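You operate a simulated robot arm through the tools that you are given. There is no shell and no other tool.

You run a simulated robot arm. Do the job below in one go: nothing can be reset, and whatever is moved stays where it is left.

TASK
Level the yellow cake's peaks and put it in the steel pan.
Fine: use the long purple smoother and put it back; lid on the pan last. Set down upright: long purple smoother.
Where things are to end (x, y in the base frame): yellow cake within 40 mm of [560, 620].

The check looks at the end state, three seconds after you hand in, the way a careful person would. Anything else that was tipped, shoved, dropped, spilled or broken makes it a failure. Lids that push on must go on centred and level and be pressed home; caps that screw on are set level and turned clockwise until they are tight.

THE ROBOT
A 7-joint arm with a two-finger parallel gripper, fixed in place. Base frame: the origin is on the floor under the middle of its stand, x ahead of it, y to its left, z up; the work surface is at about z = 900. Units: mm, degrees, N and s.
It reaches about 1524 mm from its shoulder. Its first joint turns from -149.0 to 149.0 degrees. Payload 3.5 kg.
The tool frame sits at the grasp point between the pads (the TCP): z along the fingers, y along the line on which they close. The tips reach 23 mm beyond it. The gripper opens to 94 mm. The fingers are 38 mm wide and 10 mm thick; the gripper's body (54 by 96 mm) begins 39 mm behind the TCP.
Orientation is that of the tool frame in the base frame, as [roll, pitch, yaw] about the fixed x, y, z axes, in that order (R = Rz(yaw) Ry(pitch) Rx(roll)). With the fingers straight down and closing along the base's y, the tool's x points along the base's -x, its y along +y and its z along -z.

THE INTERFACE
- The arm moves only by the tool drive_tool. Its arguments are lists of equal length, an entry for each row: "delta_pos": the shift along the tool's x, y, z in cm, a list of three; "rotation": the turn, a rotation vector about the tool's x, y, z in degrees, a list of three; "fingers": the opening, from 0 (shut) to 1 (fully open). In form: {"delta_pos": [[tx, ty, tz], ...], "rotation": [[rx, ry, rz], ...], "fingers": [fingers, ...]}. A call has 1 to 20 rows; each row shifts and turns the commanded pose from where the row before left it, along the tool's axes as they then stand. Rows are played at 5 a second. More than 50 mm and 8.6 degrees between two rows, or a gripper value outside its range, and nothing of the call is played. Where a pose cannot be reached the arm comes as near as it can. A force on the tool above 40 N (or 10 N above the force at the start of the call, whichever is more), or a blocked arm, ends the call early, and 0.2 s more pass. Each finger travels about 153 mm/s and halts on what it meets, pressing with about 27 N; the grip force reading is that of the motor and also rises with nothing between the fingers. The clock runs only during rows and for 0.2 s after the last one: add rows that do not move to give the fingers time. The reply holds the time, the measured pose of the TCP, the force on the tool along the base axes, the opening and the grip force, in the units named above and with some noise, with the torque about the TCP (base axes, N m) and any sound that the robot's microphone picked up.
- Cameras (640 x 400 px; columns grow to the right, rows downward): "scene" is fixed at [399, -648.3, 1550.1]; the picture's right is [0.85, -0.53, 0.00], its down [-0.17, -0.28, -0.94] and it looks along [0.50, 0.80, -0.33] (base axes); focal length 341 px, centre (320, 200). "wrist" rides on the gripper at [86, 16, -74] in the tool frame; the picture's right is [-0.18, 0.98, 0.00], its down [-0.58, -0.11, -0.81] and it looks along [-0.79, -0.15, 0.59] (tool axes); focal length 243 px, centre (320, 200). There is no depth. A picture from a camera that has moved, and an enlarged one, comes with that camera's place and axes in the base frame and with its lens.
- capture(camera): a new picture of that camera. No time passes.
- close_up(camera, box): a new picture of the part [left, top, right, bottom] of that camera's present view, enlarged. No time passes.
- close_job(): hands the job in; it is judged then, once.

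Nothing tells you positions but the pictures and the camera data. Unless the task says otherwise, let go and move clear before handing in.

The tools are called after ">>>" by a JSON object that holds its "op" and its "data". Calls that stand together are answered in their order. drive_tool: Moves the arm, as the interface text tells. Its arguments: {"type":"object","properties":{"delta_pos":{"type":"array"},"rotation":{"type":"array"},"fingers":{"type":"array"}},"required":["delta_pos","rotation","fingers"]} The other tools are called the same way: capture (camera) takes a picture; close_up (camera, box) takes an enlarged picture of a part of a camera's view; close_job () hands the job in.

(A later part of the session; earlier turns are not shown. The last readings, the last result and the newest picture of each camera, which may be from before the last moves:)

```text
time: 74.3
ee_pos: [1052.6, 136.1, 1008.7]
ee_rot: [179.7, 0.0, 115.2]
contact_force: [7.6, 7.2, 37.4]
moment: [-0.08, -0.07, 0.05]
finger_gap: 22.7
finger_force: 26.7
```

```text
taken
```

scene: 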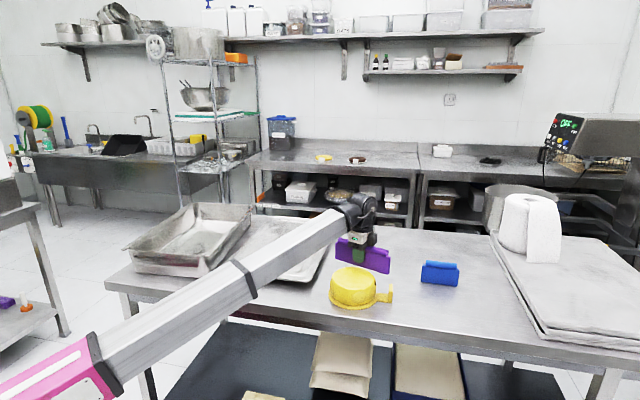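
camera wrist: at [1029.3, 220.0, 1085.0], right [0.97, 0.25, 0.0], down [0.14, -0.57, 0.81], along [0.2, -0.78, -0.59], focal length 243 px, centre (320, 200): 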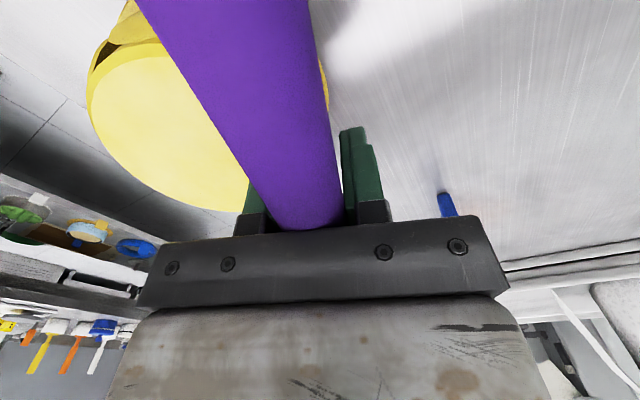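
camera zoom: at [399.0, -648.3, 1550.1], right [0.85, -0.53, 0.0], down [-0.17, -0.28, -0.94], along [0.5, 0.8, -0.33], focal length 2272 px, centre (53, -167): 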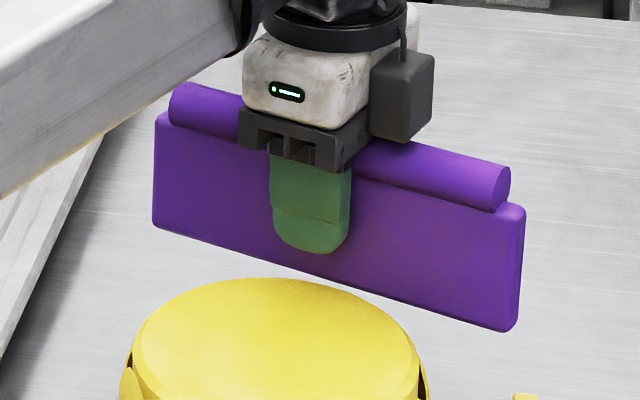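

>>> {"op": "close_up", "data": {"camera": "wrist", "box": [260, 20, 400, 160]}}

>>> {"op": "close_up", "data": {"camera": "wrist", "box": [60, 0, 220, 120]}}

```text
2.86 times, centred on (330, 90) of wrist
camera zoom: at [1029.3, 220.0, 1085.0], right [0.97, 0.25, 0.0], down [0.14, -0.57, 0.81], along [0.2, -0.78, -0.59], focal length 693 px, centre (291, 514)
```

zoom: 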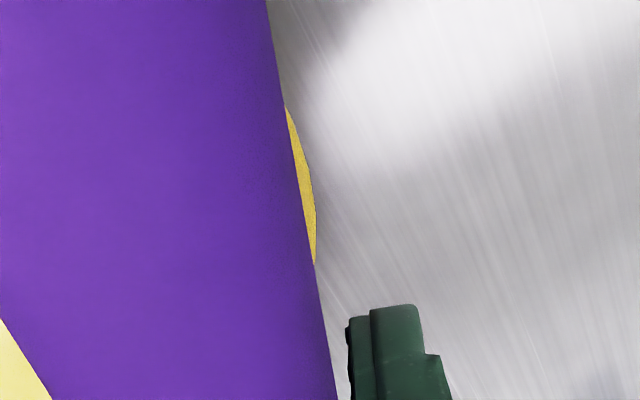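

```text
3.33 times, centred on (140, 60) of wrist
camera zoom: at [1029.3, 220.0, 1085.0], right [0.97, 0.25, 0.0], down [0.14, -0.57, 0.81], along [0.2, -0.78, -0.59], focal length 809 px, centre (920, 667)
```

zoom: 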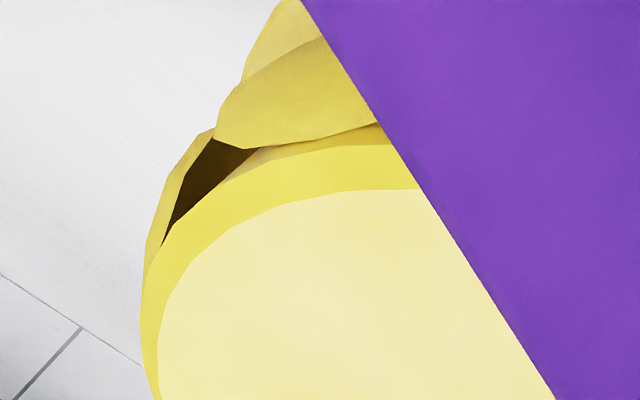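

The plate's lower edge caught on the cake's rim because the cake sat a few mm further over than I estimated, and the smoother slid up about 11 mm in the grip. Nothing looks damaged or tipped. I'll lift off, check the cake, then re-seat the smoother on free table to the right of the cake.

>>> {"op": "drive_tool", "data": {"delta_pos": [[0, 0, -1], [0, 0, -3], [0, 0, -3], [0, 2.5, 0], [0, 2.5, 0], [0, 2.5, 0], [0, 0, 0]], "rotation": [[0, 0, 0], [0, 0, 0], [0, 0, 0], [0, 0, 0], [0, 0, 0], [0, 0, 0], [0, 0, 0]], "fingers": [0, 0, 0, 0, 0, 0, 0]}}

>>> {"op": "capture", "data": {"camera": "wrist"}}

>>> {"op": "close_up", "data": {"camera": "scene", "box": [310, 200, 430, 310]}}

```text
time: 75.9
ee_pos: [1119.3, 168.0, 1079.2]
ee_rot: [179.7, 0.0, 115.2]
contact_force: [-0.2, 0.1, -0.6]
moment: [-0.02, -0.04, 0.01]
finger_gap: 22.9
finger_force: 26.9
```

```text
taken
camera wrist: at [1097.3, 252.7, 1154.0], right [0.97, 0.25, 0.0], down [0.15, -0.57, 0.81], along [0.2, -0.78, -0.59], focal length 243 px, centre (320, 200)
```

wrist: 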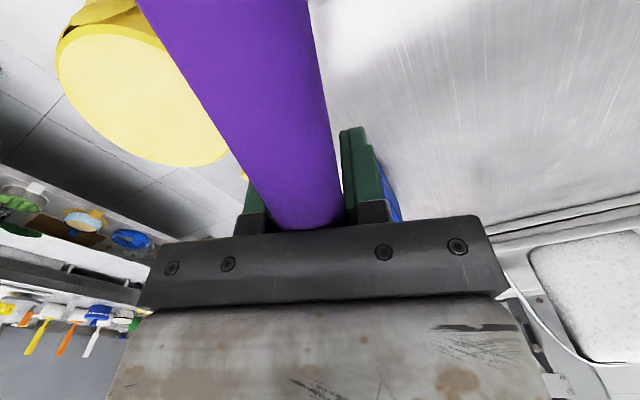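

```text
3.64 times, centred on (370, 255) of scene
camera zoom: at [399.0, -648.3, 1550.1], right [0.85, -0.53, 0.0], down [-0.17, -0.28, -0.94], along [0.5, 0.8, -0.33], focal length 1239 px, centre (138, 0)
```

zoom: 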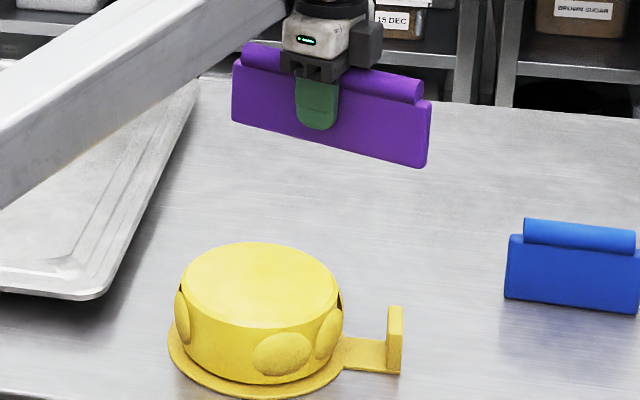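

Clear table below the smoother here. I'll lower it until its edge rests on the table.

>>> {"op": "drive_tool", "data": {"delta_pos": [[0, 0, 4], [0, 0, 4], [0, 0, 3], [0, 0, 1], [0, 0, 0.3], [0, 0, 0]], "rotation": [[0.3, 0, 0], [0, 0, 0], [0, 0, 0], [0, 0, 0], [0, 0, 0], [0, 0, 0]], "fingers": [0, 0, 0, 0, 0, 0]}}

>>> {"op": "drive_tool", "data": {"delta_pos": [[0, 0, 0.15], [0, 0, 0.15], [0, 0, 0]], "rotation": [[0, 0, 0], [0, 0, 0], [0, 0, 0]], "fingers": [0, 0, 0]}}

>>> {"op": "close_up", "data": {"camera": "scene", "box": [330, 220, 430, 310]}}

```text
time: 77.3
ee_pos: [1119.7, 167.7, 955.3]
ee_rot: [-179.8, 0.0, 115.1]
contact_force: [0.9, 0.0, -0.7]
moment: [-0.01, -0.01, -0.02]
finger_gap: 22.9
finger_force: 26.6
```

```text
time: 78.1
ee_pos: [1119.1, 167.4, 952.5]
ee_rot: [-179.9, 0.0, 115.1]
contact_force: [-0.2, -1.1, -1.7]
moment: [0.02, 0.01, 0.01]
finger_gap: 22.6
finger_force: 27.0
```

```text
4.44 times, centred on (380, 265) of scene
camera zoom: at [399.0, -648.3, 1550.1], right [0.85, -0.53, 0.0], down [-0.17, -0.28, -0.94], along [0.5, 0.8, -0.33], focal length 1515 px, centre (53, -89)
```

zoom: 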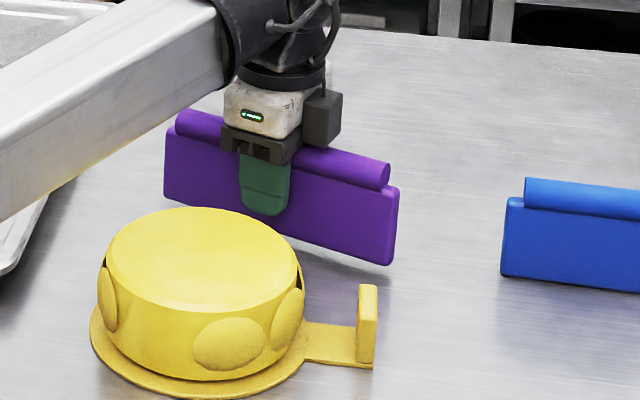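

>>> {"op": "drive_tool", "data": {"delta_pos": [[0, 0, 0.15], [0, 0, 0.15], [0, 0, 0]], "rotation": [[0, 0, 0], [0, 0, 0], [0, 0, 0]], "fingers": [0, 0, 0]}}

>>> {"op": "drive_tool", "data": {"delta_pos": [[0, 0, 0.15], [0, 0, 0.1], [0, 0, 0]], "rotation": [[0, 0, 0], [0, 0, 0], [0, 0, 0]], "fingers": [0, 0, 0]}}

```text
time: 78.9
ee_pos: [1118.8, 168.6, 950.2]
ee_rot: [-179.9, 0.0, 115.1]
contact_force: [-0.2, 0.3, -0.3]
moment: [0.01, -0.01, -0.02]
finger_gap: 22.7
finger_force: 27.0
```

```text
time: 79.7
ee_pos: [1119.2, 168.3, 946.4]
ee_rot: [-179.8, 0.0, 115.2]
contact_force: [0.2, 0.0, -1.1]
moment: [-0.01, 0.01, -0.06]
finger_gap: 22.7
finger_force: 26.6
```

>>> {"op": "drive_tool", "data": {"delta_pos": [[0, 0, 0.1], [0, 0, 0.1], [0, 0, 0]], "rotation": [[0, 0, 0], [0, 0, 0], [0, 0, 0]], "fingers": [0, 0, 0]}}

>>> {"op": "close_up", "data": {"camera": "scene", "box": [330, 230, 430, 310]}}

```text
time: 80.5
ee_pos: [1120.2, 168.6, 944.5]
ee_rot: [-179.9, 0.1, 115.0]
contact_force: [0.9, 0.3, 5.5]
moment: [0.08, -0.1, -0.01]
finger_gap: 23.0
finger_force: 26.8
```

```text
5.00 times, centred on (380, 270) of scene
camera zoom: at [399.0, -648.3, 1550.1], right [0.85, -0.53, 0.0], down [-0.17, -0.28, -0.94], along [0.5, 0.8, -0.33], focal length 1704 px, centre (20, -150)
```

zoom: 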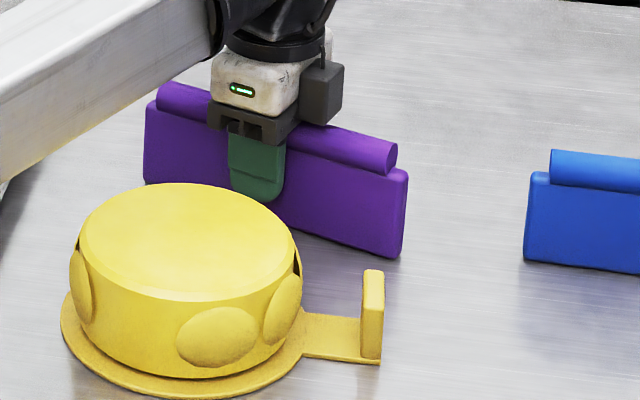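

The smoother is standing on the table. I'll open slightly, rise to the height of the round grip and re-grip higher, which leaves more blade free for the sides.

>>> {"op": "drive_tool", "data": {"delta_pos": [[0, 0, 0], [0, 0, 0], [0, 0, 0], [0, 0, 0]], "rotation": [[0, 0, 0], [0, 0, 0], [0, 0, 0], [0, 0, 0]], "fingers": [0.27, 0.32, 0.38, 0.4]}}

>>> {"op": "close_up", "data": {"camera": "scene", "box": [330, 230, 430, 310]}}

>>> {"op": "capture", "data": {"camera": "wrist"}}

```text
time: 81.5
ee_pos: [1118.8, 167.9, 943.6]
ee_rot: [-179.9, 0.0, 115.1]
contact_force: [-1.0, -0.3, 7.8]
moment: [0.0, -0.02, 0.02]
finger_gap: 37.9
finger_force: 0.1
```

```text
5.00 times, centred on (380, 270) of scene
camera zoom: at [399.0, -648.3, 1550.1], right [0.85, -0.53, 0.0], down [-0.17, -0.28, -0.94], along [0.5, 0.8, -0.33], focal length 1704 px, centre (20, -150)
```

zoom: 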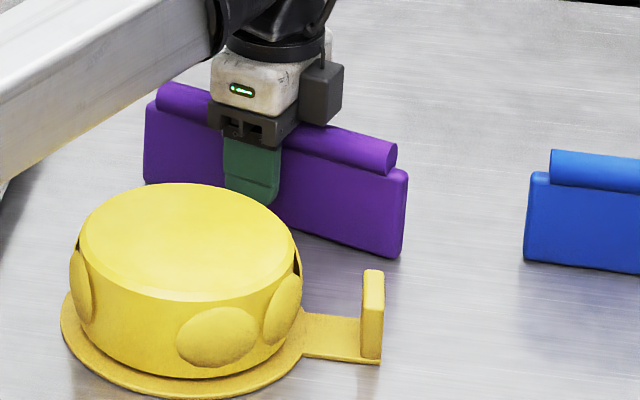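

```text
taken
camera wrist: at [1096.5, 251.9, 1020.0], right [0.97, 0.25, 0.0], down [0.15, -0.57, 0.81], along [0.2, -0.78, -0.59], focal length 243 px, centre (320, 200)
```

wrist: 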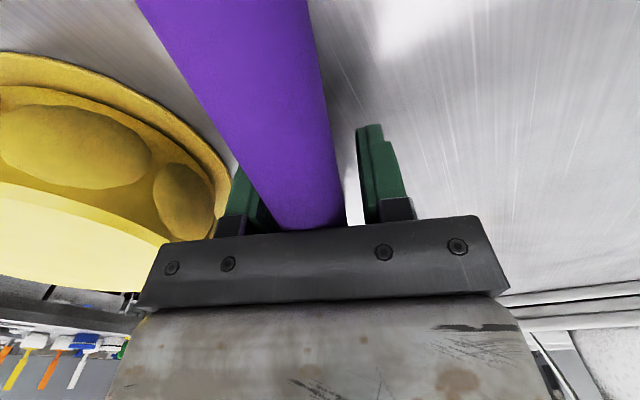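

>>> {"op": "drive_tool", "data": {"delta_pos": [[0, 0, -0.5], [0, 0, -1.2], [0, 0, -1.0], [0, 0, 0], [0, 0, 0], [0, 0, 0], [0, 0, 0], [0, 0, 0], [0, 0, 0]], "rotation": [[0, 0, 0], [0, 0, 0], [0, 0, 0], [0, 0, 0], [0, 0, 0], [0, 0, 0], [0, 0, 0], [0, 0, 0], [0, 0, 0]], "fingers": [0.4, 0.4, 0.4, 0.34, 0.29, 0.25, 0.2, 0, 0]}}

>>> {"op": "close_up", "data": {"camera": "scene", "box": [330, 230, 430, 310]}}

>>> {"op": "capture", "data": {"camera": "wrist"}}

```text
time: 83.5
ee_pos: [1117.9, 168.3, 972.0]
ee_rot: [-179.9, -0.1, 115.2]
contact_force: [0.9, 0.1, 1.4]
moment: [0.04, -0.04, -0.01]
finger_gap: 23.1
finger_force: 27.1
```

```text
5.00 times, centred on (380, 270) of scene
camera zoom: at [399.0, -648.3, 1550.1], right [0.85, -0.53, 0.0], down [-0.17, -0.28, -0.94], along [0.5, 0.8, -0.33], focal length 1704 px, centre (20, -150)
```

zoom: 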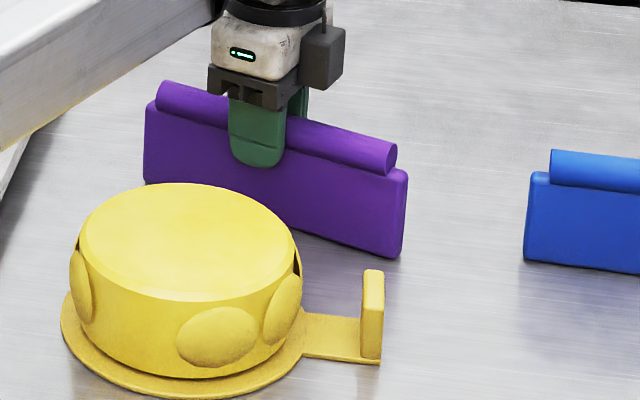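

```text
taken
camera wrist: at [1095.9, 252.3, 1046.9], right [0.97, 0.25, 0.0], down [0.15, -0.57, 0.81], along [0.2, -0.78, -0.59], focal length 243 px, centre (320, 200)
```

wrist: 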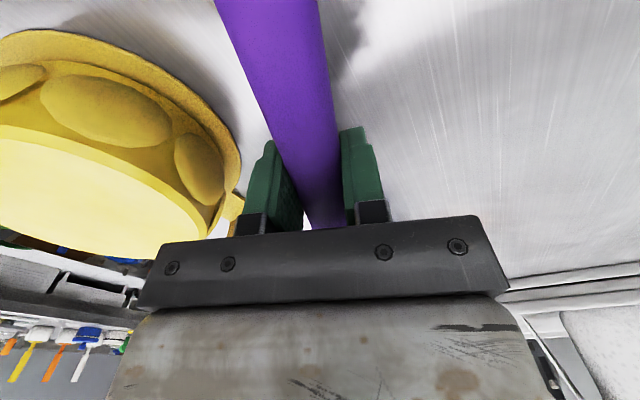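

Re-gripped cleanly: the blade edge is now about 71 mm below the grasp point. I'll measure the cake's centre carefully before going near it again.

>>> {"op": "close_up", "data": {"camera": "scene", "box": [330, 260, 390, 310]}}

```text
8.00 times, centred on (360, 285) of scene
camera zoom: at [399.0, -648.3, 1550.1], right [0.85, -0.53, 0.0], down [-0.17, -0.28, -0.94], along [0.5, 0.8, -0.33], focal length 2726 px, centre (0, -480)
```

zoom: 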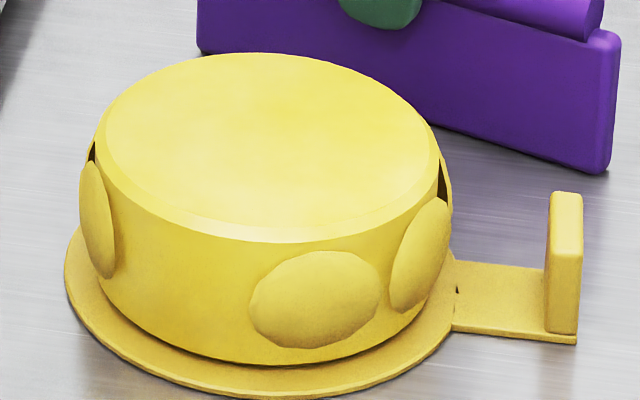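

The cake now measures about (985, 91.5), radius 67 at the side, top at z≈964, with the tab near azimuth -44°. I'll lift the smoother just clear of the board and approach the right-hand side lump (az 25°) horizontally from outside, so nothing can catch from above.

>>> {"op": "drive_tool", "data": {"delta_pos": [[0, 0, -1.0], [0, 0, -1.1], [1.0, 0, 0], [0, -3.0, 0], [0, -3.0, 0], [0, 0, 0]], "rotation": [[0, 0, 0], [0, 0, 0], [0, 0, 0], [0, 0, 0], [0, 0, 0], [0, 0, 0]], "fingers": [0, 0, 0, 0, 0, 0]}}

>>> {"op": "close_up", "data": {"camera": "scene", "box": [320, 230, 420, 310]}}

>>> {"op": "capture", "data": {"camera": "wrist"}}

```text
time: 84.9
ee_pos: [1062.0, 152.9, 994.2]
ee_rot: [-179.9, 0.0, 115.1]
contact_force: [-0.1, -0.2, -0.7]
moment: [0.02, -0.01, -0.03]
finger_gap: 22.9
finger_force: 26.8
```

```text
5.00 times, centred on (370, 270) of scene
camera zoom: at [399.0, -648.3, 1550.1], right [0.85, -0.53, 0.0], down [-0.17, -0.28, -0.94], along [0.5, 0.8, -0.33], focal length 1704 px, centre (70, -150)
```

zoom: 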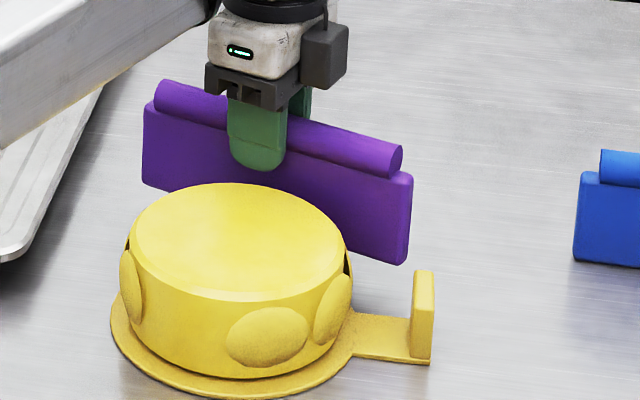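

```text
taken
camera wrist: at [1039.4, 237.3, 1069.2], right [0.97, 0.25, 0.0], down [0.15, -0.57, 0.81], along [0.2, -0.78, -0.59], focal length 243 px, centre (320, 200)
```

wrist: 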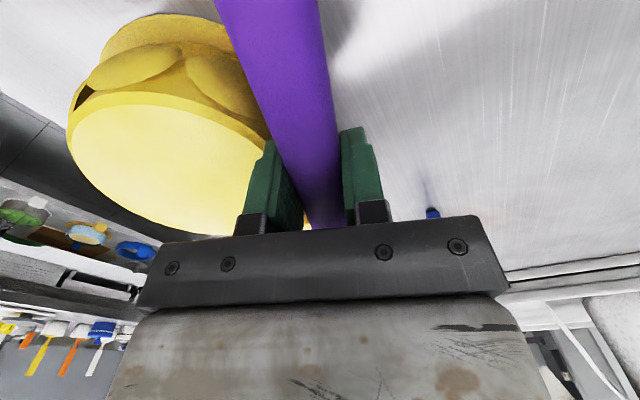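

>>> {"op": "drive_tool", "data": {"delta_pos": [[0, -0.5, 0], [0, -0.4, 0], [0, -0.3, 0], [0, -0.2, 0], [0, 0, 0]], "rotation": [[0, 0, 0], [0, 0, 0], [0, 0, 0], [0, 0, 0], [0, 0, 0]], "fingers": [0, 0, 0, 0, 0]}}

>>> {"op": "drive_tool", "data": {"delta_pos": [[0, -0.15, 0], [0, -0.15, 0], [0, 0, 0]], "rotation": [[0, 0, 0], [0, 0, 0], [0, 0, 0]], "fingers": [0, 0, 0]}}

```text
time: 86.1
ee_pos: [1048.8, 146.5, 992.7]
ee_rot: [-179.9, 0.0, 115.1]
contact_force: [1.9, 0.8, -1.3]
moment: [0.04, -0.12, 0.02]
finger_gap: 23.1
finger_force: 26.6
```

```text
time: 86.9
ee_pos: [1045.2, 144.7, 991.9]
ee_rot: [-179.9, 0.0, 115.0]
contact_force: [1.5, 0.4, -1.5]
moment: [0.06, -0.1, 0.04]
finger_gap: 22.9
finger_force: 27.2
```

Light contact, about 2 N. I'll sweep tangentially, away from the tab.

>>> {"op": "drive_tool", "data": {"delta_pos": [[0.4, -0.03, 0], [0.4, -0.03, 0], [0.4, -0.03, 0], [0.4, -0.03, 0], [0.4, -0.03, 0], [0.4, -0.03, 0], [0, 0, 0]], "rotation": [[0, 0, 0], [0, 0, 0], [0, 0, 0], [0, 0, 0], [0, 0, 0], [0, 0, 0], [0, 0, 0]], "fingers": [0, 0, 0, 0, 0, 0, 0]}}

>>> {"op": "drive_tool", "data": {"delta_pos": [[0, 0.5, 0], [0, 2, 0], [0, 2, 0], [0, 2, 0], [0, 0, 0]], "rotation": [[0, 0, 0], [0, 0, 0], [0, 0, 0], [0, 0, 0], [0, 0, 0]], "fingers": [0, 0, 0, 0, 0]}}

>>> {"op": "capture", "data": {"camera": "wrist"}}

>>> {"op": "close_up", "data": {"camera": "scene", "box": [320, 230, 420, 310]}}

```text
time: 88.5
ee_pos: [1032.7, 166.2, 993.1]
ee_rot: [-179.9, 0.0, 115.0]
contact_force: [0.4, -0.1, -1.1]
moment: [-0.01, -0.11, 0.02]
finger_gap: 22.9
finger_force: 27.2
```

```text
time: 89.7
ee_pos: [1092.6, 192.2, 993.3]
ee_rot: [-180.0, 0.0, 115.1]
contact_force: [0.0, -0.5, -1.3]
moment: [-0.01, 0.03, -0.02]
finger_gap: 23.1
finger_force: 27.0
```

```text
taken
camera wrist: at [1070.7, 277.1, 1067.3], right [0.97, 0.25, 0.0], down [0.15, -0.57, 0.81], along [0.2, -0.78, -0.59], focal length 243 px, centre (320, 200)
```

wrist: 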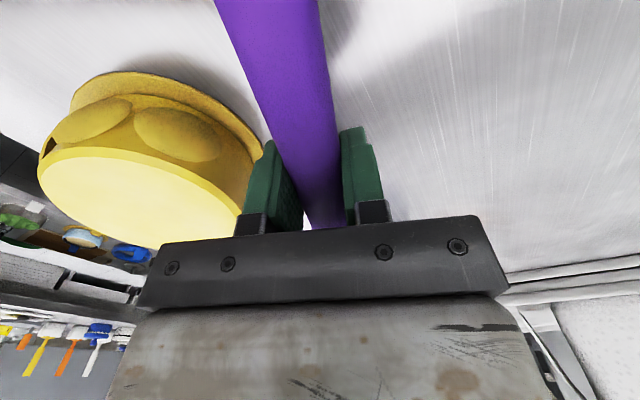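

```text
5.00 times, centred on (370, 270) of scene
camera zoom: at [399.0, -648.3, 1550.1], right [0.85, -0.53, 0.0], down [-0.17, -0.28, -0.94], along [0.5, 0.8, -0.33], focal length 1704 px, centre (70, -150)
```

zoom: 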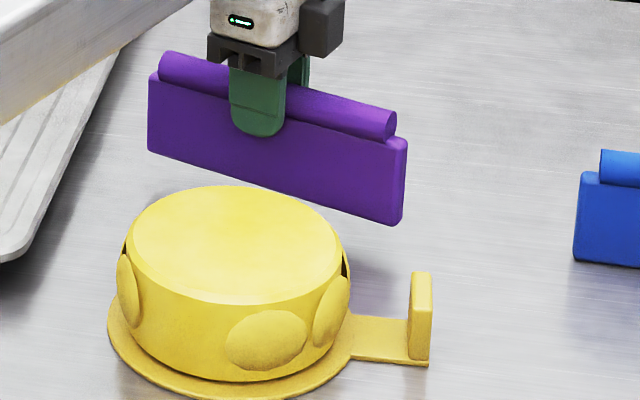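

>>> {"op": "close_up", "data": {"camera": "wrist", "box": [20, 50, 280, 250]}}

```text
2.00 times, centred on (150, 150) of wrist
camera zoom: at [1070.7, 277.1, 1067.3], right [0.97, 0.25, 0.0], down [0.15, -0.57, 0.81], along [0.2, -0.78, -0.59], focal length 485 px, centre (660, 300)
```

zoom: 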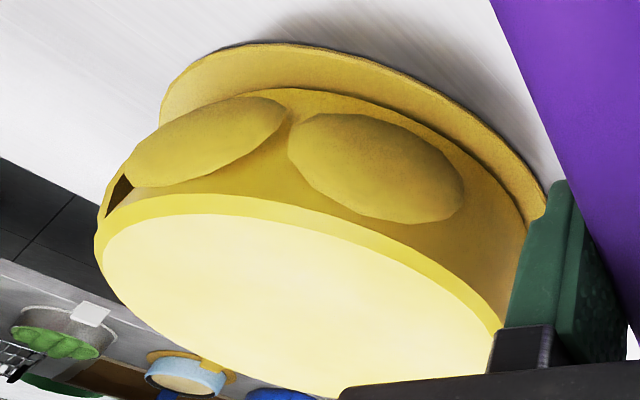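

The az 25° lump is gone too. Next is az 340°, just beside the tab: I'll lift, turn the plate 45° and come in with only the plate's end so it stays clear of the tab.

>>> {"op": "drive_tool", "data": {"delta_pos": [[0, 0, -4], [0, 0, -4.5], [0, 0, 0], [0, 0, 0], [0, 0, 0], [0, 0, 0], [0, 0, 0], [0, 0, 0], [-4.0, 3.0, 0], [0, 0.55, 0], [0, 0, 0]], "rotation": [[0, 0, 0], [0, 0, 0], [0, 0, 7.5], [0, 0, 7.5], [0, 0, 7.5], [0, 0, 7.5], [0, 0, 7.5], [0, 0, 7.5], [0, 0, 0], [0, 0, 0], [0, 0, 0]], "fingers": [0, 0, 0, 0, 0, 0, 0, 0, 0, 0, 0]}}

>>> {"op": "close_up", "data": {"camera": "scene", "box": [320, 210, 440, 310]}}

>>> {"op": "capture", "data": {"camera": "wrist"}}

```text
time: 92.1
ee_pos: [1112.3, 143.6, 1078.6]
ee_rot: [-179.9, -0.1, 70.1]
contact_force: [-0.1, -0.4, -1.0]
moment: [0.01, 0.06, 0.03]
finger_gap: 22.9
finger_force: 27.4
```

```text
4.00 times, centred on (380, 260) of scene
camera zoom: at [399.0, -648.3, 1550.1], right [0.85, -0.53, 0.0], down [-0.17, -0.28, -0.94], along [0.5, 0.8, -0.33], focal length 1363 px, centre (80, -40)
```

zoom: 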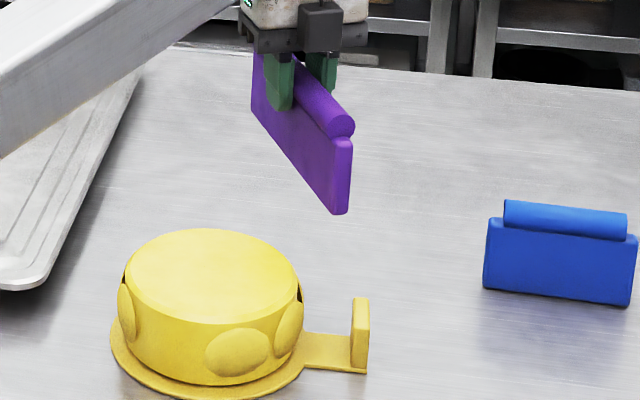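

```text
taken
camera wrist: at [1157.2, 217.4, 1153.5], right [0.86, -0.51, 0.0], down [-0.3, -0.51, 0.81], along [-0.41, -0.69, -0.59], focal length 243 px, centre (320, 200)
```

wrist: 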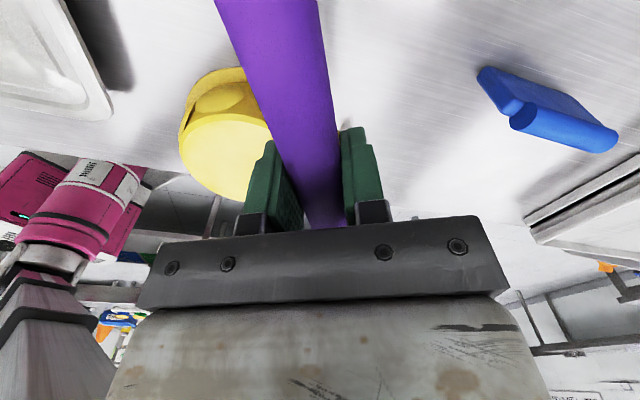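

>>> {"op": "drive_tool", "data": {"delta_pos": [[0, 0, 3], [0, 0, 1], [0, 0, 1], [0, 0, 1], [0, 0, 1], [0, 0, 1], [0, 0, 0.6], [0, 0, 0]], "rotation": [[0, 0, 0], [0, 0, 0], [0, 0, 0], [0, 0, 0], [0, 0, 0], [0, 0, 0], [0, 0, 0], [0, 0, 0]], "fingers": [0, 0, 0, 0, 0, 0, 0, 0]}}

>>> {"op": "close_up", "data": {"camera": "scene", "box": [320, 230, 420, 310]}}

>>> {"op": "capture", "data": {"camera": "wrist"}}

```text
time: 93.9
ee_pos: [1112.2, 143.0, 991.2]
ee_rot: [-179.8, 0.1, 70.2]
contact_force: [-1.5, -0.1, -1.6]
moment: [-0.01, -0.03, 0.02]
finger_gap: 23.0
finger_force: 26.6
```

```text
5.00 times, centred on (370, 270) of scene
camera zoom: at [399.0, -648.3, 1550.1], right [0.85, -0.53, 0.0], down [-0.17, -0.28, -0.94], along [0.5, 0.8, -0.33], focal length 1704 px, centre (70, -150)
```

zoom: 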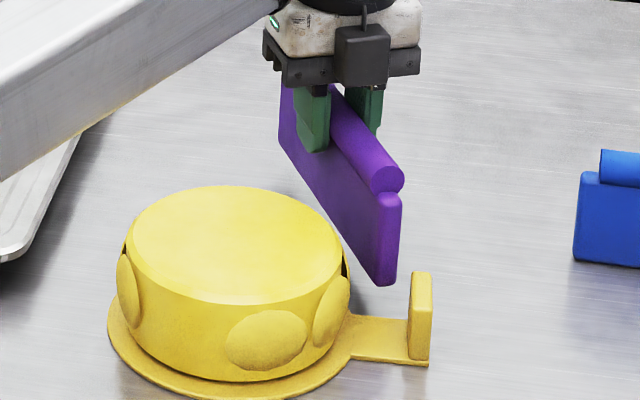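

```text
taken
camera wrist: at [1156.9, 217.6, 1067.4], right [0.86, -0.51, 0.0], down [-0.3, -0.51, 0.81], along [-0.41, -0.69, -0.59], focal length 243 px, centre (320, 200)
```

wrist: 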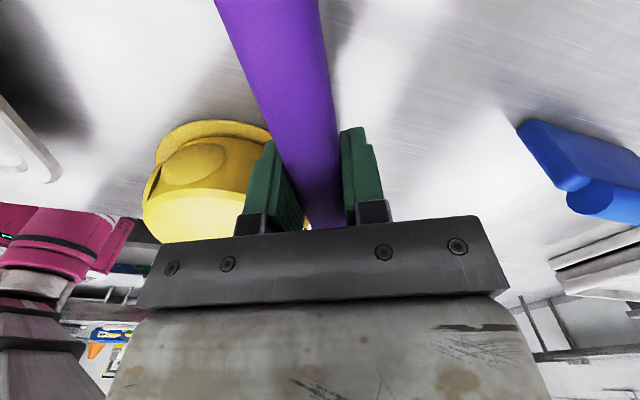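

>>> {"op": "drive_tool", "data": {"delta_pos": [[0, -0.6, 0], [0, -0.5, 0], [0, -0.4, 0], [0, -0.3, 0], [0, -0.2, 0], [0, 0, 0]], "rotation": [[0, 0, 0], [0, 0, 0], [0, 0, 0], [0, 0, 0], [0, 0, 0], [0, 0, 0]], "fingers": [0, 0, 0, 0, 0, 0]}}

>>> {"op": "drive_tool", "data": {"delta_pos": [[0, -0.15, 0], [0, -0.15, 0], [0, 0, 0]], "rotation": [[0, 0, 0], [0, 0, 0], [0, 0, 0]], "fingers": [0, 0, 0]}}

>>> {"op": "close_up", "data": {"camera": "scene", "box": [320, 230, 420, 310]}}

```text
time: 95.3
ee_pos: [1093.3, 148.5, 991.5]
ee_rot: [-180.0, 0.0, 70.1]
contact_force: [-0.4, -1.1, -1.0]
moment: [-0.01, 0.0, -0.01]
finger_gap: 22.8
finger_force: 26.7
```

```text
time: 96.1
ee_pos: [1090.0, 150.5, 990.9]
ee_rot: [-179.9, 0.0, 70.1]
contact_force: [0.6, 0.4, -1.2]
moment: [0.02, 0.01, 0.0]
finger_gap: 23.1
finger_force: 27.2
```

```text
5.00 times, centred on (370, 270) of scene
camera zoom: at [399.0, -648.3, 1550.1], right [0.85, -0.53, 0.0], down [-0.17, -0.28, -0.94], along [0.5, 0.8, -0.33], focal length 1704 px, centre (70, -150)
```

zoom: 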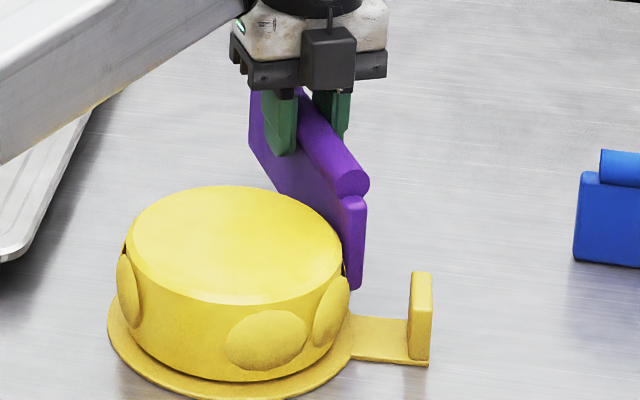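

>>> {"op": "drive_tool", "data": {"delta_pos": [[0, -0.15, 0], [0, -0.15, 0], [0, 0, 0]], "rotation": [[0, 0, 0], [0, 0, 0], [0, 0, 0]], "fingers": [0, 0, 0]}}

>>> {"op": "drive_tool", "data": {"delta_pos": [[0, -0.15, 0], [0, -0.1, 0], [0, 0, 0]], "rotation": [[0, 0, 0], [0, 0, 0], [0, 0, 0]], "fingers": [0, 0, 0]}}

```text
time: 96.9
ee_pos: [1087.5, 151.7, 990.4]
ee_rot: [-179.9, 0.0, 70.1]
contact_force: [2.1, -0.7, -0.1]
moment: [-0.06, -0.14, 0.22]
finger_gap: 22.8
finger_force: 27.3
```

```text
time: 97.7
ee_pos: [1086.1, 152.6, 992.0]
ee_rot: [-179.9, 0.0, 70.1]
contact_force: [2.3, -1.0, -1.4]
moment: [-0.1, -0.12, 0.18]
finger_gap: 22.6
finger_force: 26.6
```

In contact at about 2.3 N. I'll sweep tangentially 20 mm, then withdraw.

>>> {"op": "drive_tool", "data": {"delta_pos": [[-0.4, -0.03, 0], [-0.4, -0.03, 0], [-0.4, -0.03, 0], [-0.4, -0.03, 0], [-0.4, -0.03, 0], [-0.2, -0.02, 0], [0, 0, 0]], "rotation": [[0, 0, 0], [0, 0, 0], [0, 0, 0], [0, 0, 0], [0, 0, 0], [0, 0, 0], [0, 0, 0]], "fingers": [0, 0, 0, 0, 0, 0, 0]}}

>>> {"op": "drive_tool", "data": {"delta_pos": [[2.0, 0.3, 0], [0.5, 1.0, 0], [0, 2, 0], [0, 2, 0], [0, 2, 0], [0, 0, 0]], "rotation": [[0, 0, 0], [0, 0, 0], [0, 0, 0], [0, 0, 0], [0, 0, 0], [0, 0, 0]], "fingers": [0, 0, 0, 0, 0, 0]}}

>>> {"op": "capture", "data": {"camera": "wrist"}}

>>> {"op": "close_up", "data": {"camera": "scene", "box": [320, 230, 420, 310]}}

```text
time: 99.3
ee_pos: [1076.4, 133.3, 991.3]
ee_rot: [-179.9, 0.0, 70.0]
contact_force: [2.0, 0.2, -0.9]
moment: [0.0, -0.04, 0.11]
finger_gap: 22.9
finger_force: 27.4
```

```text
time: 100.7
ee_pos: [1153.2, 131.3, 991.8]
ee_rot: [-180.0, -0.1, 70.0]
contact_force: [-1.0, 0.3, -0.8]
moment: [-0.03, 0.01, -0.04]
finger_gap: 23.2
finger_force: 26.3
```

```text
taken
camera wrist: at [1198.1, 206.5, 1066.8], right [0.86, -0.51, 0.0], down [-0.3, -0.51, 0.81], along [-0.41, -0.69, -0.59], focal length 243 px, centre (320, 200)
```

wrist: 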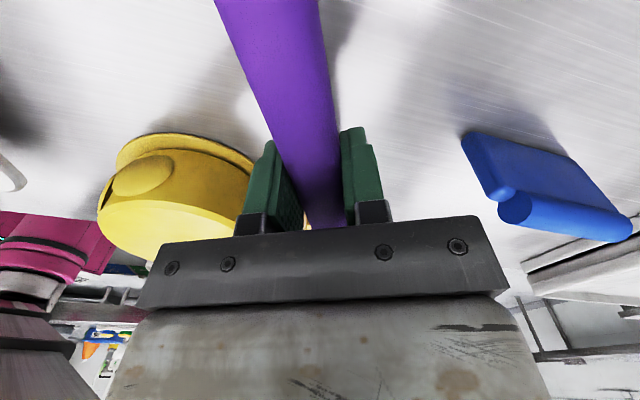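

```text
5.00 times, centred on (370, 270) of scene
camera zoom: at [399.0, -648.3, 1550.1], right [0.85, -0.53, 0.0], down [-0.17, -0.28, -0.94], along [0.5, 0.8, -0.33], focal length 1704 px, centre (70, -150)
```

zoom: 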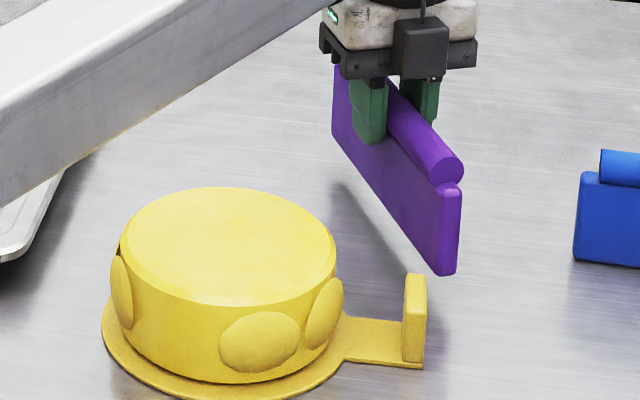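

That sweep went well. Now the opposite one at az 160°: I'll lift over the cake and come down on its left side, keeping away from the lid's corner.

>>> {"op": "drive_tool", "data": {"delta_pos": [[0, 0, -4.5], [0, 0, -4.8], [-2.1, -3.66, 0], [-2.1, -3.66, 0], [-2.1, -3.66, 0], [-2.1, -3.66, 0], [-2.1, -3.66, 0], [-2.1, -3.66, 0], [-2.1, -3.66, 0], [0, 0, 0]], "rotation": [[0, 0, 0], [0, 0, 0], [0, 0, 0], [0, 0, 0], [0, 0, 0], [0, 0, 0], [0, 0, 0], [0, 0, 0], [0, 0, 0], [0, 0, 0]], "fingers": [0, 0, 0, 0, 0, 0, 0, 0, 0, 0]}}

>>> {"op": "close_up", "data": {"camera": "scene", "box": [290, 220, 410, 310]}}

>>> {"op": "capture", "data": {"camera": "wrist"}}

```text
time: 102.9
ee_pos: [863.2, 81.8, 1083.8]
ee_rot: [-179.9, 0.0, 70.0]
contact_force: [-0.5, 0.2, -1.0]
moment: [0.0, -0.03, 0.0]
finger_gap: 23.1
finger_force: 27.0
```

```text
4.44 times, centred on (350, 265) of scene
camera zoom: at [399.0, -648.3, 1550.1], right [0.85, -0.53, 0.0], down [-0.17, -0.28, -0.94], along [0.5, 0.8, -0.33], focal length 1515 px, centre (187, -89)
```

zoom: 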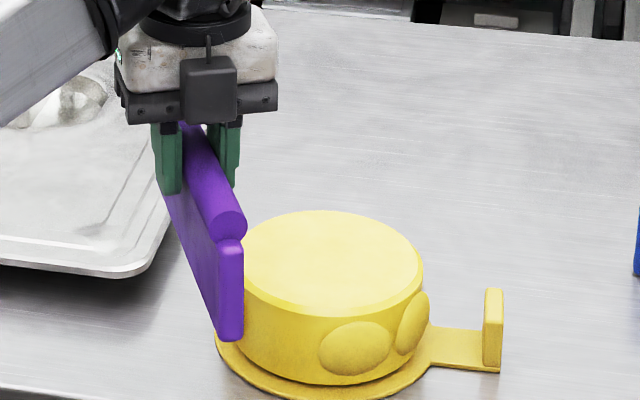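

```text
taken
camera wrist: at [908.0, 156.8, 1159.4], right [0.86, -0.51, 0.0], down [-0.3, -0.51, 0.81], along [-0.41, -0.69, -0.59], focal length 243 px, centre (320, 200)
```

wrist: 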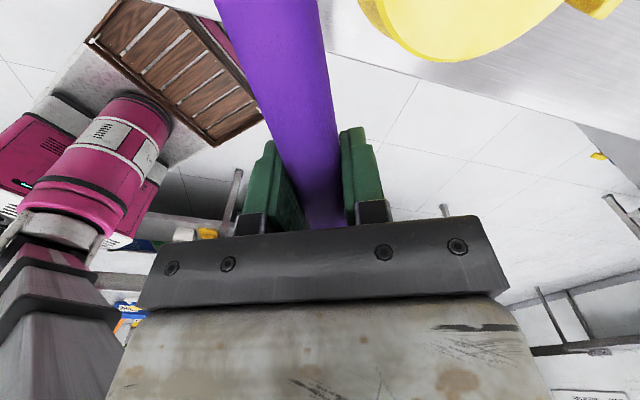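

>>> {"op": "drive_tool", "data": {"delta_pos": [[0, 0, 4], [0, 0, 2], [0, 0, 1], [0, 0, 1], [0, 0, 1.1], [0, 0, 0]], "rotation": [[0, 0, 0], [0, 0, 0], [0, 0, 0], [0, 0, 0], [0, 0, 0], [0, 0, 0]], "fingers": [0, 0, 0, 0, 0, 0]}}

>>> {"op": "close_up", "data": {"camera": "scene", "box": [290, 220, 410, 310]}}

```text
time: 104.3
ee_pos: [863.3, 80.4, 992.3]
ee_rot: [-179.9, 0.0, 70.1]
contact_force: [1.0, 1.3, -1.1]
moment: [-0.01, 0.0, -0.01]
finger_gap: 23.0
finger_force: 26.9
```

```text
4.44 times, centred on (350, 265) of scene
camera zoom: at [399.0, -648.3, 1550.1], right [0.85, -0.53, 0.0], down [-0.17, -0.28, -0.94], along [0.5, 0.8, -0.33], focal length 1515 px, centre (187, -89)
```

zoom: 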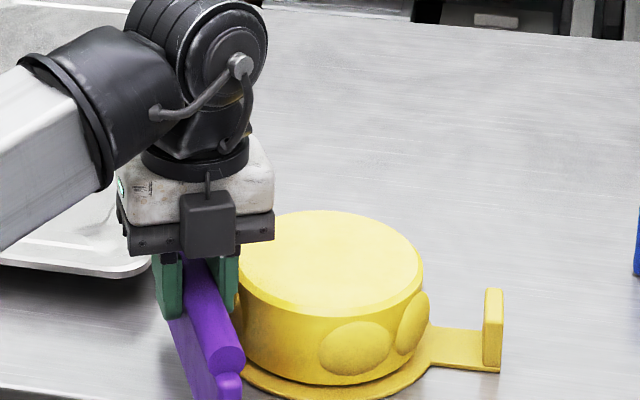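

>>> {"op": "drive_tool", "data": {"delta_pos": [[0, 0.6, 0], [0, 0.5, 0], [0, 0.5, 0], [0, 0.4, 0], [0, 0.2, 0], [0, 0, 0]], "rotation": [[0, 0, 0], [0, 0, 0], [0, 0, 0], [0, 0, 0], [0, 0, 0], [0, 0, 0]], "fingers": [0, 0, 0, 0, 0, 0]}}

>>> {"op": "drive_tool", "data": {"delta_pos": [[0, 0.15, 0], [0, 0.15, 0], [0, 0, 0]], "rotation": [[0, 0, 0], [0, 0, 0], [0, 0, 0]], "fingers": [0, 0, 0]}}

```text
time: 105.7
ee_pos: [883.4, 72.9, 993.1]
ee_rot: [-179.8, 0.0, 70.0]
contact_force: [1.1, 0.0, -0.9]
moment: [0.02, 0.01, -0.02]
finger_gap: 22.8
finger_force: 27.3
```

```text
time: 106.5
ee_pos: [886.5, 70.7, 993.1]
ee_rot: [-179.9, -0.1, 70.1]
contact_force: [0.3, -0.3, -0.9]
moment: [0.02, 0.02, -0.02]
finger_gap: 22.9
finger_force: 27.6
```

>>> {"op": "drive_tool", "data": {"delta_pos": [[0, 0.15, 0], [0, 0.15, 0], [0, 0, 0]], "rotation": [[0, 0, 0], [0, 0, 0], [0, 0, 0]], "fingers": [0, 0, 0]}}

>>> {"op": "drive_tool", "data": {"delta_pos": [[0, 0.15, 0], [0, 0.1, 0], [0, 0, 0]], "rotation": [[0, 0, 0], [0, 0, 0], [0, 0, 0]], "fingers": [0, 0, 0]}}

>>> {"op": "capture", "data": {"camera": "wrist"}}

```text
time: 107.3
ee_pos: [889.3, 71.1, 994.1]
ee_rot: [-179.9, 0.1, 70.1]
contact_force: [0.0, -0.6, -1.2]
moment: [-0.04, 0.0, 0.01]
finger_gap: 22.9
finger_force: 26.7
```

```text
time: 108.1
ee_pos: [890.5, 69.6, 994.5]
ee_rot: [-180.0, 0.0, 70.1]
contact_force: [0.1, 0.6, -0.8]
moment: [0.02, 0.0, -0.01]
finger_gap: 23.0
finger_force: 27.1
```

```text
taken
camera wrist: at [935.5, 144.7, 1069.3], right [0.86, -0.51, 0.0], down [-0.3, -0.51, 0.81], along [-0.41, -0.69, -0.59], focal length 243 px, centre (320, 200)
```

wrist: 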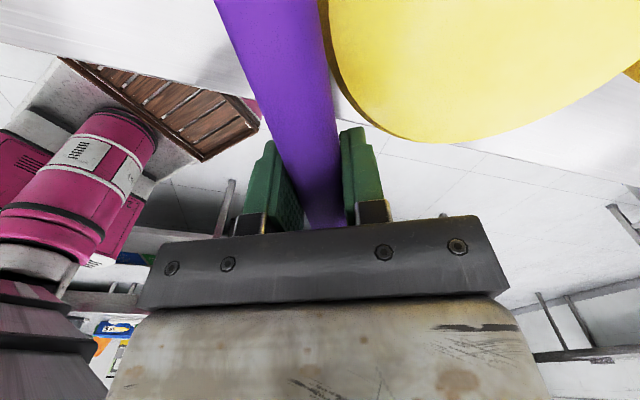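

>>> {"op": "drive_tool", "data": {"delta_pos": [[0, 0.15, 0], [0, 0.15, 0], [0, 0, 0]], "rotation": [[0, 0, 0], [0, 0, 0], [0, 0, 0]], "fingers": [0, 0, 0]}}

>>> {"op": "drive_tool", "data": {"delta_pos": [[0, 0.1, 0], [0, 0.1, 0], [0, 0, 0]], "rotation": [[0, 0, 0], [0, 0, 0], [0, 0, 0]], "fingers": [0, 0, 0]}}

```text
time: 108.9
ee_pos: [894.4, 69.8, 993.9]
ee_rot: [-179.9, 0.0, 70.1]
contact_force: [-2.0, 0.6, -0.6]
moment: [0.05, 0.03, 0.12]
finger_gap: 23.1
finger_force: 27.1
```

```text
time: 109.7
ee_pos: [895.9, 67.5, 994.4]
ee_rot: [-179.9, 0.0, 70.1]
contact_force: [-1.8, 1.2, 0.1]
moment: [0.02, 0.06, 0.11]
finger_gap: 22.7
finger_force: 26.7
```

Contact again at about 2 N. I'll sweep away from the lid, then withdraw.

>>> {"op": "drive_tool", "data": {"delta_pos": [[-0.4, 0.03, 0], [-0.4, 0.03, 0], [-0.4, 0.03, 0], [-0.4, 0.03, 0], [-0.4, 0.03, 0], [-0.4, 0.03, 0], [0, 0, 0]], "rotation": [[0, 0, 0], [0, 0, 0], [0, 0, 0], [0, 0, 0], [0, 0, 0], [0, 0, 0], [0, 0, 0]], "fingers": [0, 0, 0, 0, 0, 0, 0]}}

>>> {"op": "drive_tool", "data": {"delta_pos": [[0, -0.5, 0], [0, -1.5, 0], [0, -2, 0], [0, 0, -4], [0, 0, -4], [0, 0, -1], [0, 0, 0]], "rotation": [[0, 0, 0], [0, 0, 0], [0, 0, 0], [0, 0, 0], [0, 0, 0], [0, 0, 0], [0, 0, 0]], "fingers": [0, 0, 0, 0, 0, 0, 0]}}

>>> {"op": "close_up", "data": {"camera": "scene", "box": [300, 240, 410, 310]}}

>>> {"op": "capture", "data": {"camera": "wrist"}}

```text
time: 111.3
ee_pos: [889.2, 44.8, 993.8]
ee_rot: [-180.0, 0.1, 70.1]
contact_force: [-0.3, 1.3, -1.1]
moment: [0.07, 0.05, 0.14]
finger_gap: 22.9
finger_force: 26.6
```

```text
time: 112.9
ee_pos: [852.1, 58.4, 1085.4]
ee_rot: [-179.9, 0.0, 70.1]
contact_force: [0.3, -0.5, -0.3]
moment: [0.02, 0.03, 0.0]
finger_gap: 23.0
finger_force: 26.6
```

```text
5.71 times, centred on (355, 275) of scene
camera zoom: at [399.0, -648.3, 1550.1], right [0.85, -0.53, 0.0], down [-0.17, -0.28, -0.94], along [0.5, 0.8, -0.33], focal length 1947 px, centre (120, -229)
```

zoom: 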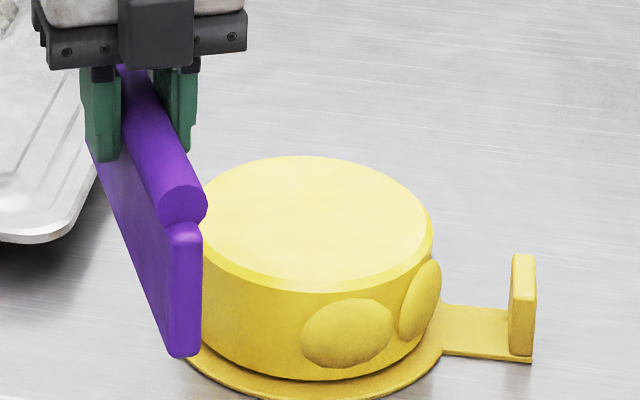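

```text
taken
camera wrist: at [897.2, 133.4, 1160.3], right [0.86, -0.51, 0.0], down [-0.3, -0.51, 0.81], along [-0.41, -0.69, -0.59], focal length 243 px, centre (320, 200)
```

wrist: 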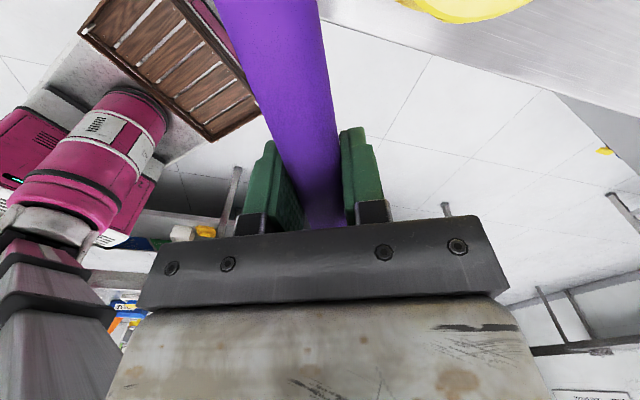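

Next orientation: turn another 45° for the az 295° lump on the other side of the tab, again using just the plate's end.

>>> {"op": "drive_tool", "data": {"delta_pos": [[0, 0, 0], [0, 0, 0], [0, 0, 0], [0, 0, 0], [0, 0, 0], [0, 0, 0], [1.29, 4.54, 0], [1.29, 4.54, 0], [1.29, 4.54, 0], [0, 0, 0]], "rotation": [[0, 0, 7.5], [0, 0, 7.5], [0, 0, 7.5], [0, 0, 7.5], [0, 0, 7.5], [0, 0, 7.5], [0, 0, 0], [0, 0, 0], [0, 0, 0], [0, 0, 0]], "fingers": [0, 0, 0, 0, 0, 0, 0, 0, 0, 0]}}

>>> {"op": "close_up", "data": {"camera": "scene", "box": [300, 220, 430, 320]}}

>>> {"op": "capture", "data": {"camera": "wrist"}}

```text
time: 115.1
ee_pos: [942.9, -48.6, 1083.4]
ee_rot: [-179.9, 0.1, 25.1]
contact_force: [0.4, 0.3, -1.4]
moment: [0.01, -0.04, 0.03]
finger_gap: 23.0
finger_force: 27.4
```

```text
4.00 times, centred on (365, 270) of scene
camera zoom: at [399.0, -648.3, 1550.1], right [0.85, -0.53, 0.0], down [-0.17, -0.28, -0.94], along [0.5, 0.8, -0.33], focal length 1363 px, centre (140, -80)
```

zoom: 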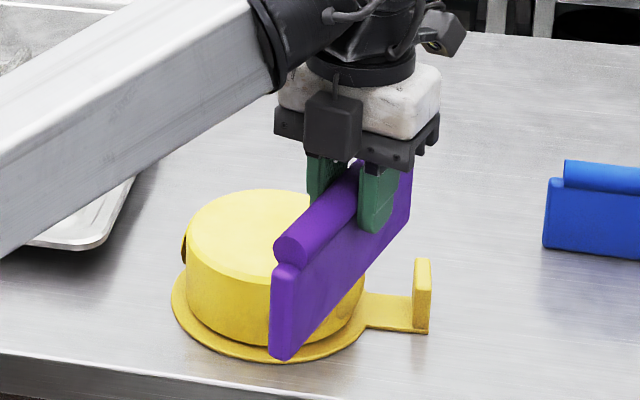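

```text
taken
camera wrist: at [1028.3, -26.5, 1158.6], right [0.25, -0.97, 0.0], down [-0.57, -0.15, 0.81], along [-0.78, -0.2, -0.59], focal length 243 px, centre (320, 200)
```

wrist: 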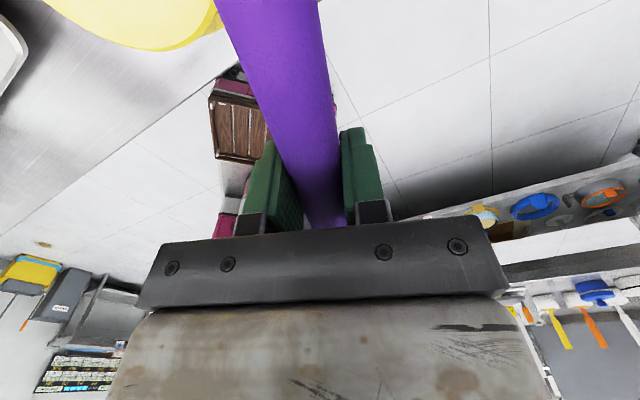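

>>> {"op": "drive_tool", "data": {"delta_pos": [[0, -1.5, 0], [0, 0, 4], [0, 0, 2], [0, 0, 1], [0, 0, 1], [0, 0, 1.1], [0, 0, 0]], "rotation": [[0, 0, 0], [0, 0, 0], [0, 0, 0], [0, 0, 0], [0, 0, 0], [0, 0, 0], [0, 0, 0]], "fingers": [0, 0, 0, 0, 0, 0, 0]}}

>>> {"op": "close_up", "data": {"camera": "scene", "box": [300, 220, 430, 320]}}

>>> {"op": "capture", "data": {"camera": "wrist"}}

```text
time: 116.7
ee_pos: [936.6, -35.7, 992.0]
ee_rot: [-180.0, 0.1, 25.0]
contact_force: [0.1, 0.3, -0.8]
moment: [0.01, 0.0, 0.03]
finger_gap: 22.6
finger_force: 27.2
```

```text
4.00 times, centred on (365, 270) of scene
camera zoom: at [399.0, -648.3, 1550.1], right [0.85, -0.53, 0.0], down [-0.17, -0.28, -0.94], along [0.5, 0.8, -0.33], focal length 1363 px, centre (140, -80)
```

zoom: 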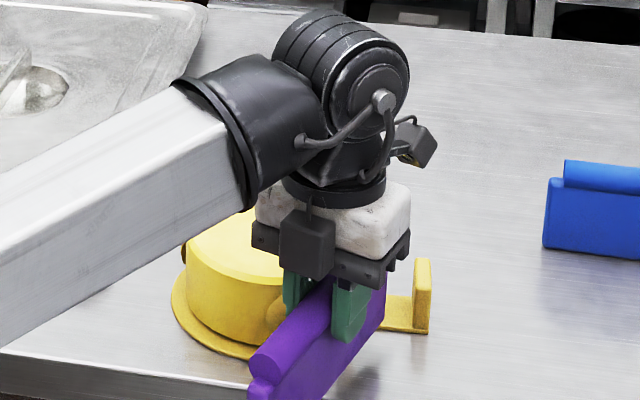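

```text
taken
camera wrist: at [1022.3, -13.8, 1067.6], right [0.25, -0.97, 0.0], down [-0.57, -0.15, 0.81], along [-0.78, -0.2, -0.59], focal length 243 px, centre (320, 200)
```

wrist: 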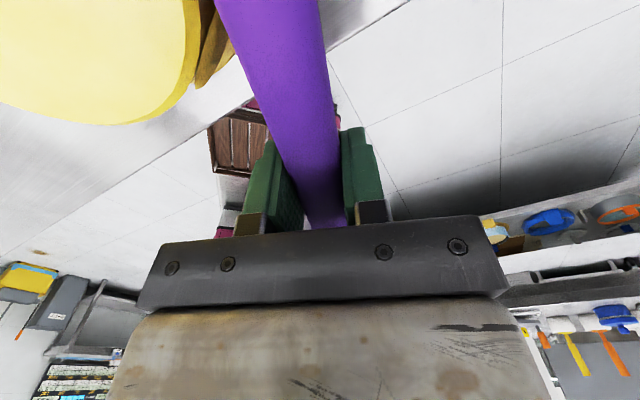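

>>> {"op": "drive_tool", "data": {"delta_pos": [[0, -0.5, 0], [0.4, -0.3, 0], [0.4, -0.2, 0], [0, -0.2, 0], [0, 0, 0]], "rotation": [[0, 0, 0], [0, 0, 0], [0, 0, 0], [0, 0, 0], [0, 0, 0]], "fingers": [0, 0, 0, 0, 0]}}

>>> {"op": "drive_tool", "data": {"delta_pos": [[0, -0.15, 0], [0, -0.15, 0], [0, 0, 0]], "rotation": [[0, 0, 0], [0, 0, 0], [0, 0, 0]], "fingers": [0, 0, 0]}}

```text
time: 117.9
ee_pos: [941.1, -21.0, 993.3]
ee_rot: [-180.0, 0.1, 25.1]
contact_force: [-0.1, -0.1, -1.2]
moment: [0.02, 0.04, 0.01]
finger_gap: 23.2
finger_force: 27.4
```

```text
time: 118.7
ee_pos: [938.7, -17.8, 993.0]
ee_rot: [179.9, 0.1, 25.1]
contact_force: [0.3, -0.2, -1.2]
moment: [0.01, 0.05, -0.04]
finger_gap: 23.0
finger_force: 27.1
```

>>> {"op": "drive_tool", "data": {"delta_pos": [[0, -0.15, 0], [0, -0.1, 0], [0, 0, 0]], "rotation": [[0, 0, 0], [0, 0, 0], [0, 0, 0]], "fingers": [0, 0, 0]}}

>>> {"op": "drive_tool", "data": {"delta_pos": [[0, -0.15, 0], [0, -0.1, 0], [0, 0, 0]], "rotation": [[0, 0, 0], [0, 0, 0], [0, 0, 0]], "fingers": [0, 0, 0]}}

```text
time: 119.5
ee_pos: [938.6, -17.0, 993.3]
ee_rot: [-180.0, 0.1, 25.1]
contact_force: [0.8, -1.7, -0.1]
moment: [-0.11, -0.12, -0.21]
finger_gap: 23.0
finger_force: 26.3
```

```text
time: 120.3
ee_pos: [937.4, -12.6, 994.7]
ee_rot: [-179.9, 0.1, 25.1]
contact_force: [0.0, -2.2, -0.9]
moment: [-0.03, -0.07, -0.22]
finger_gap: 22.9
finger_force: 27.0
```

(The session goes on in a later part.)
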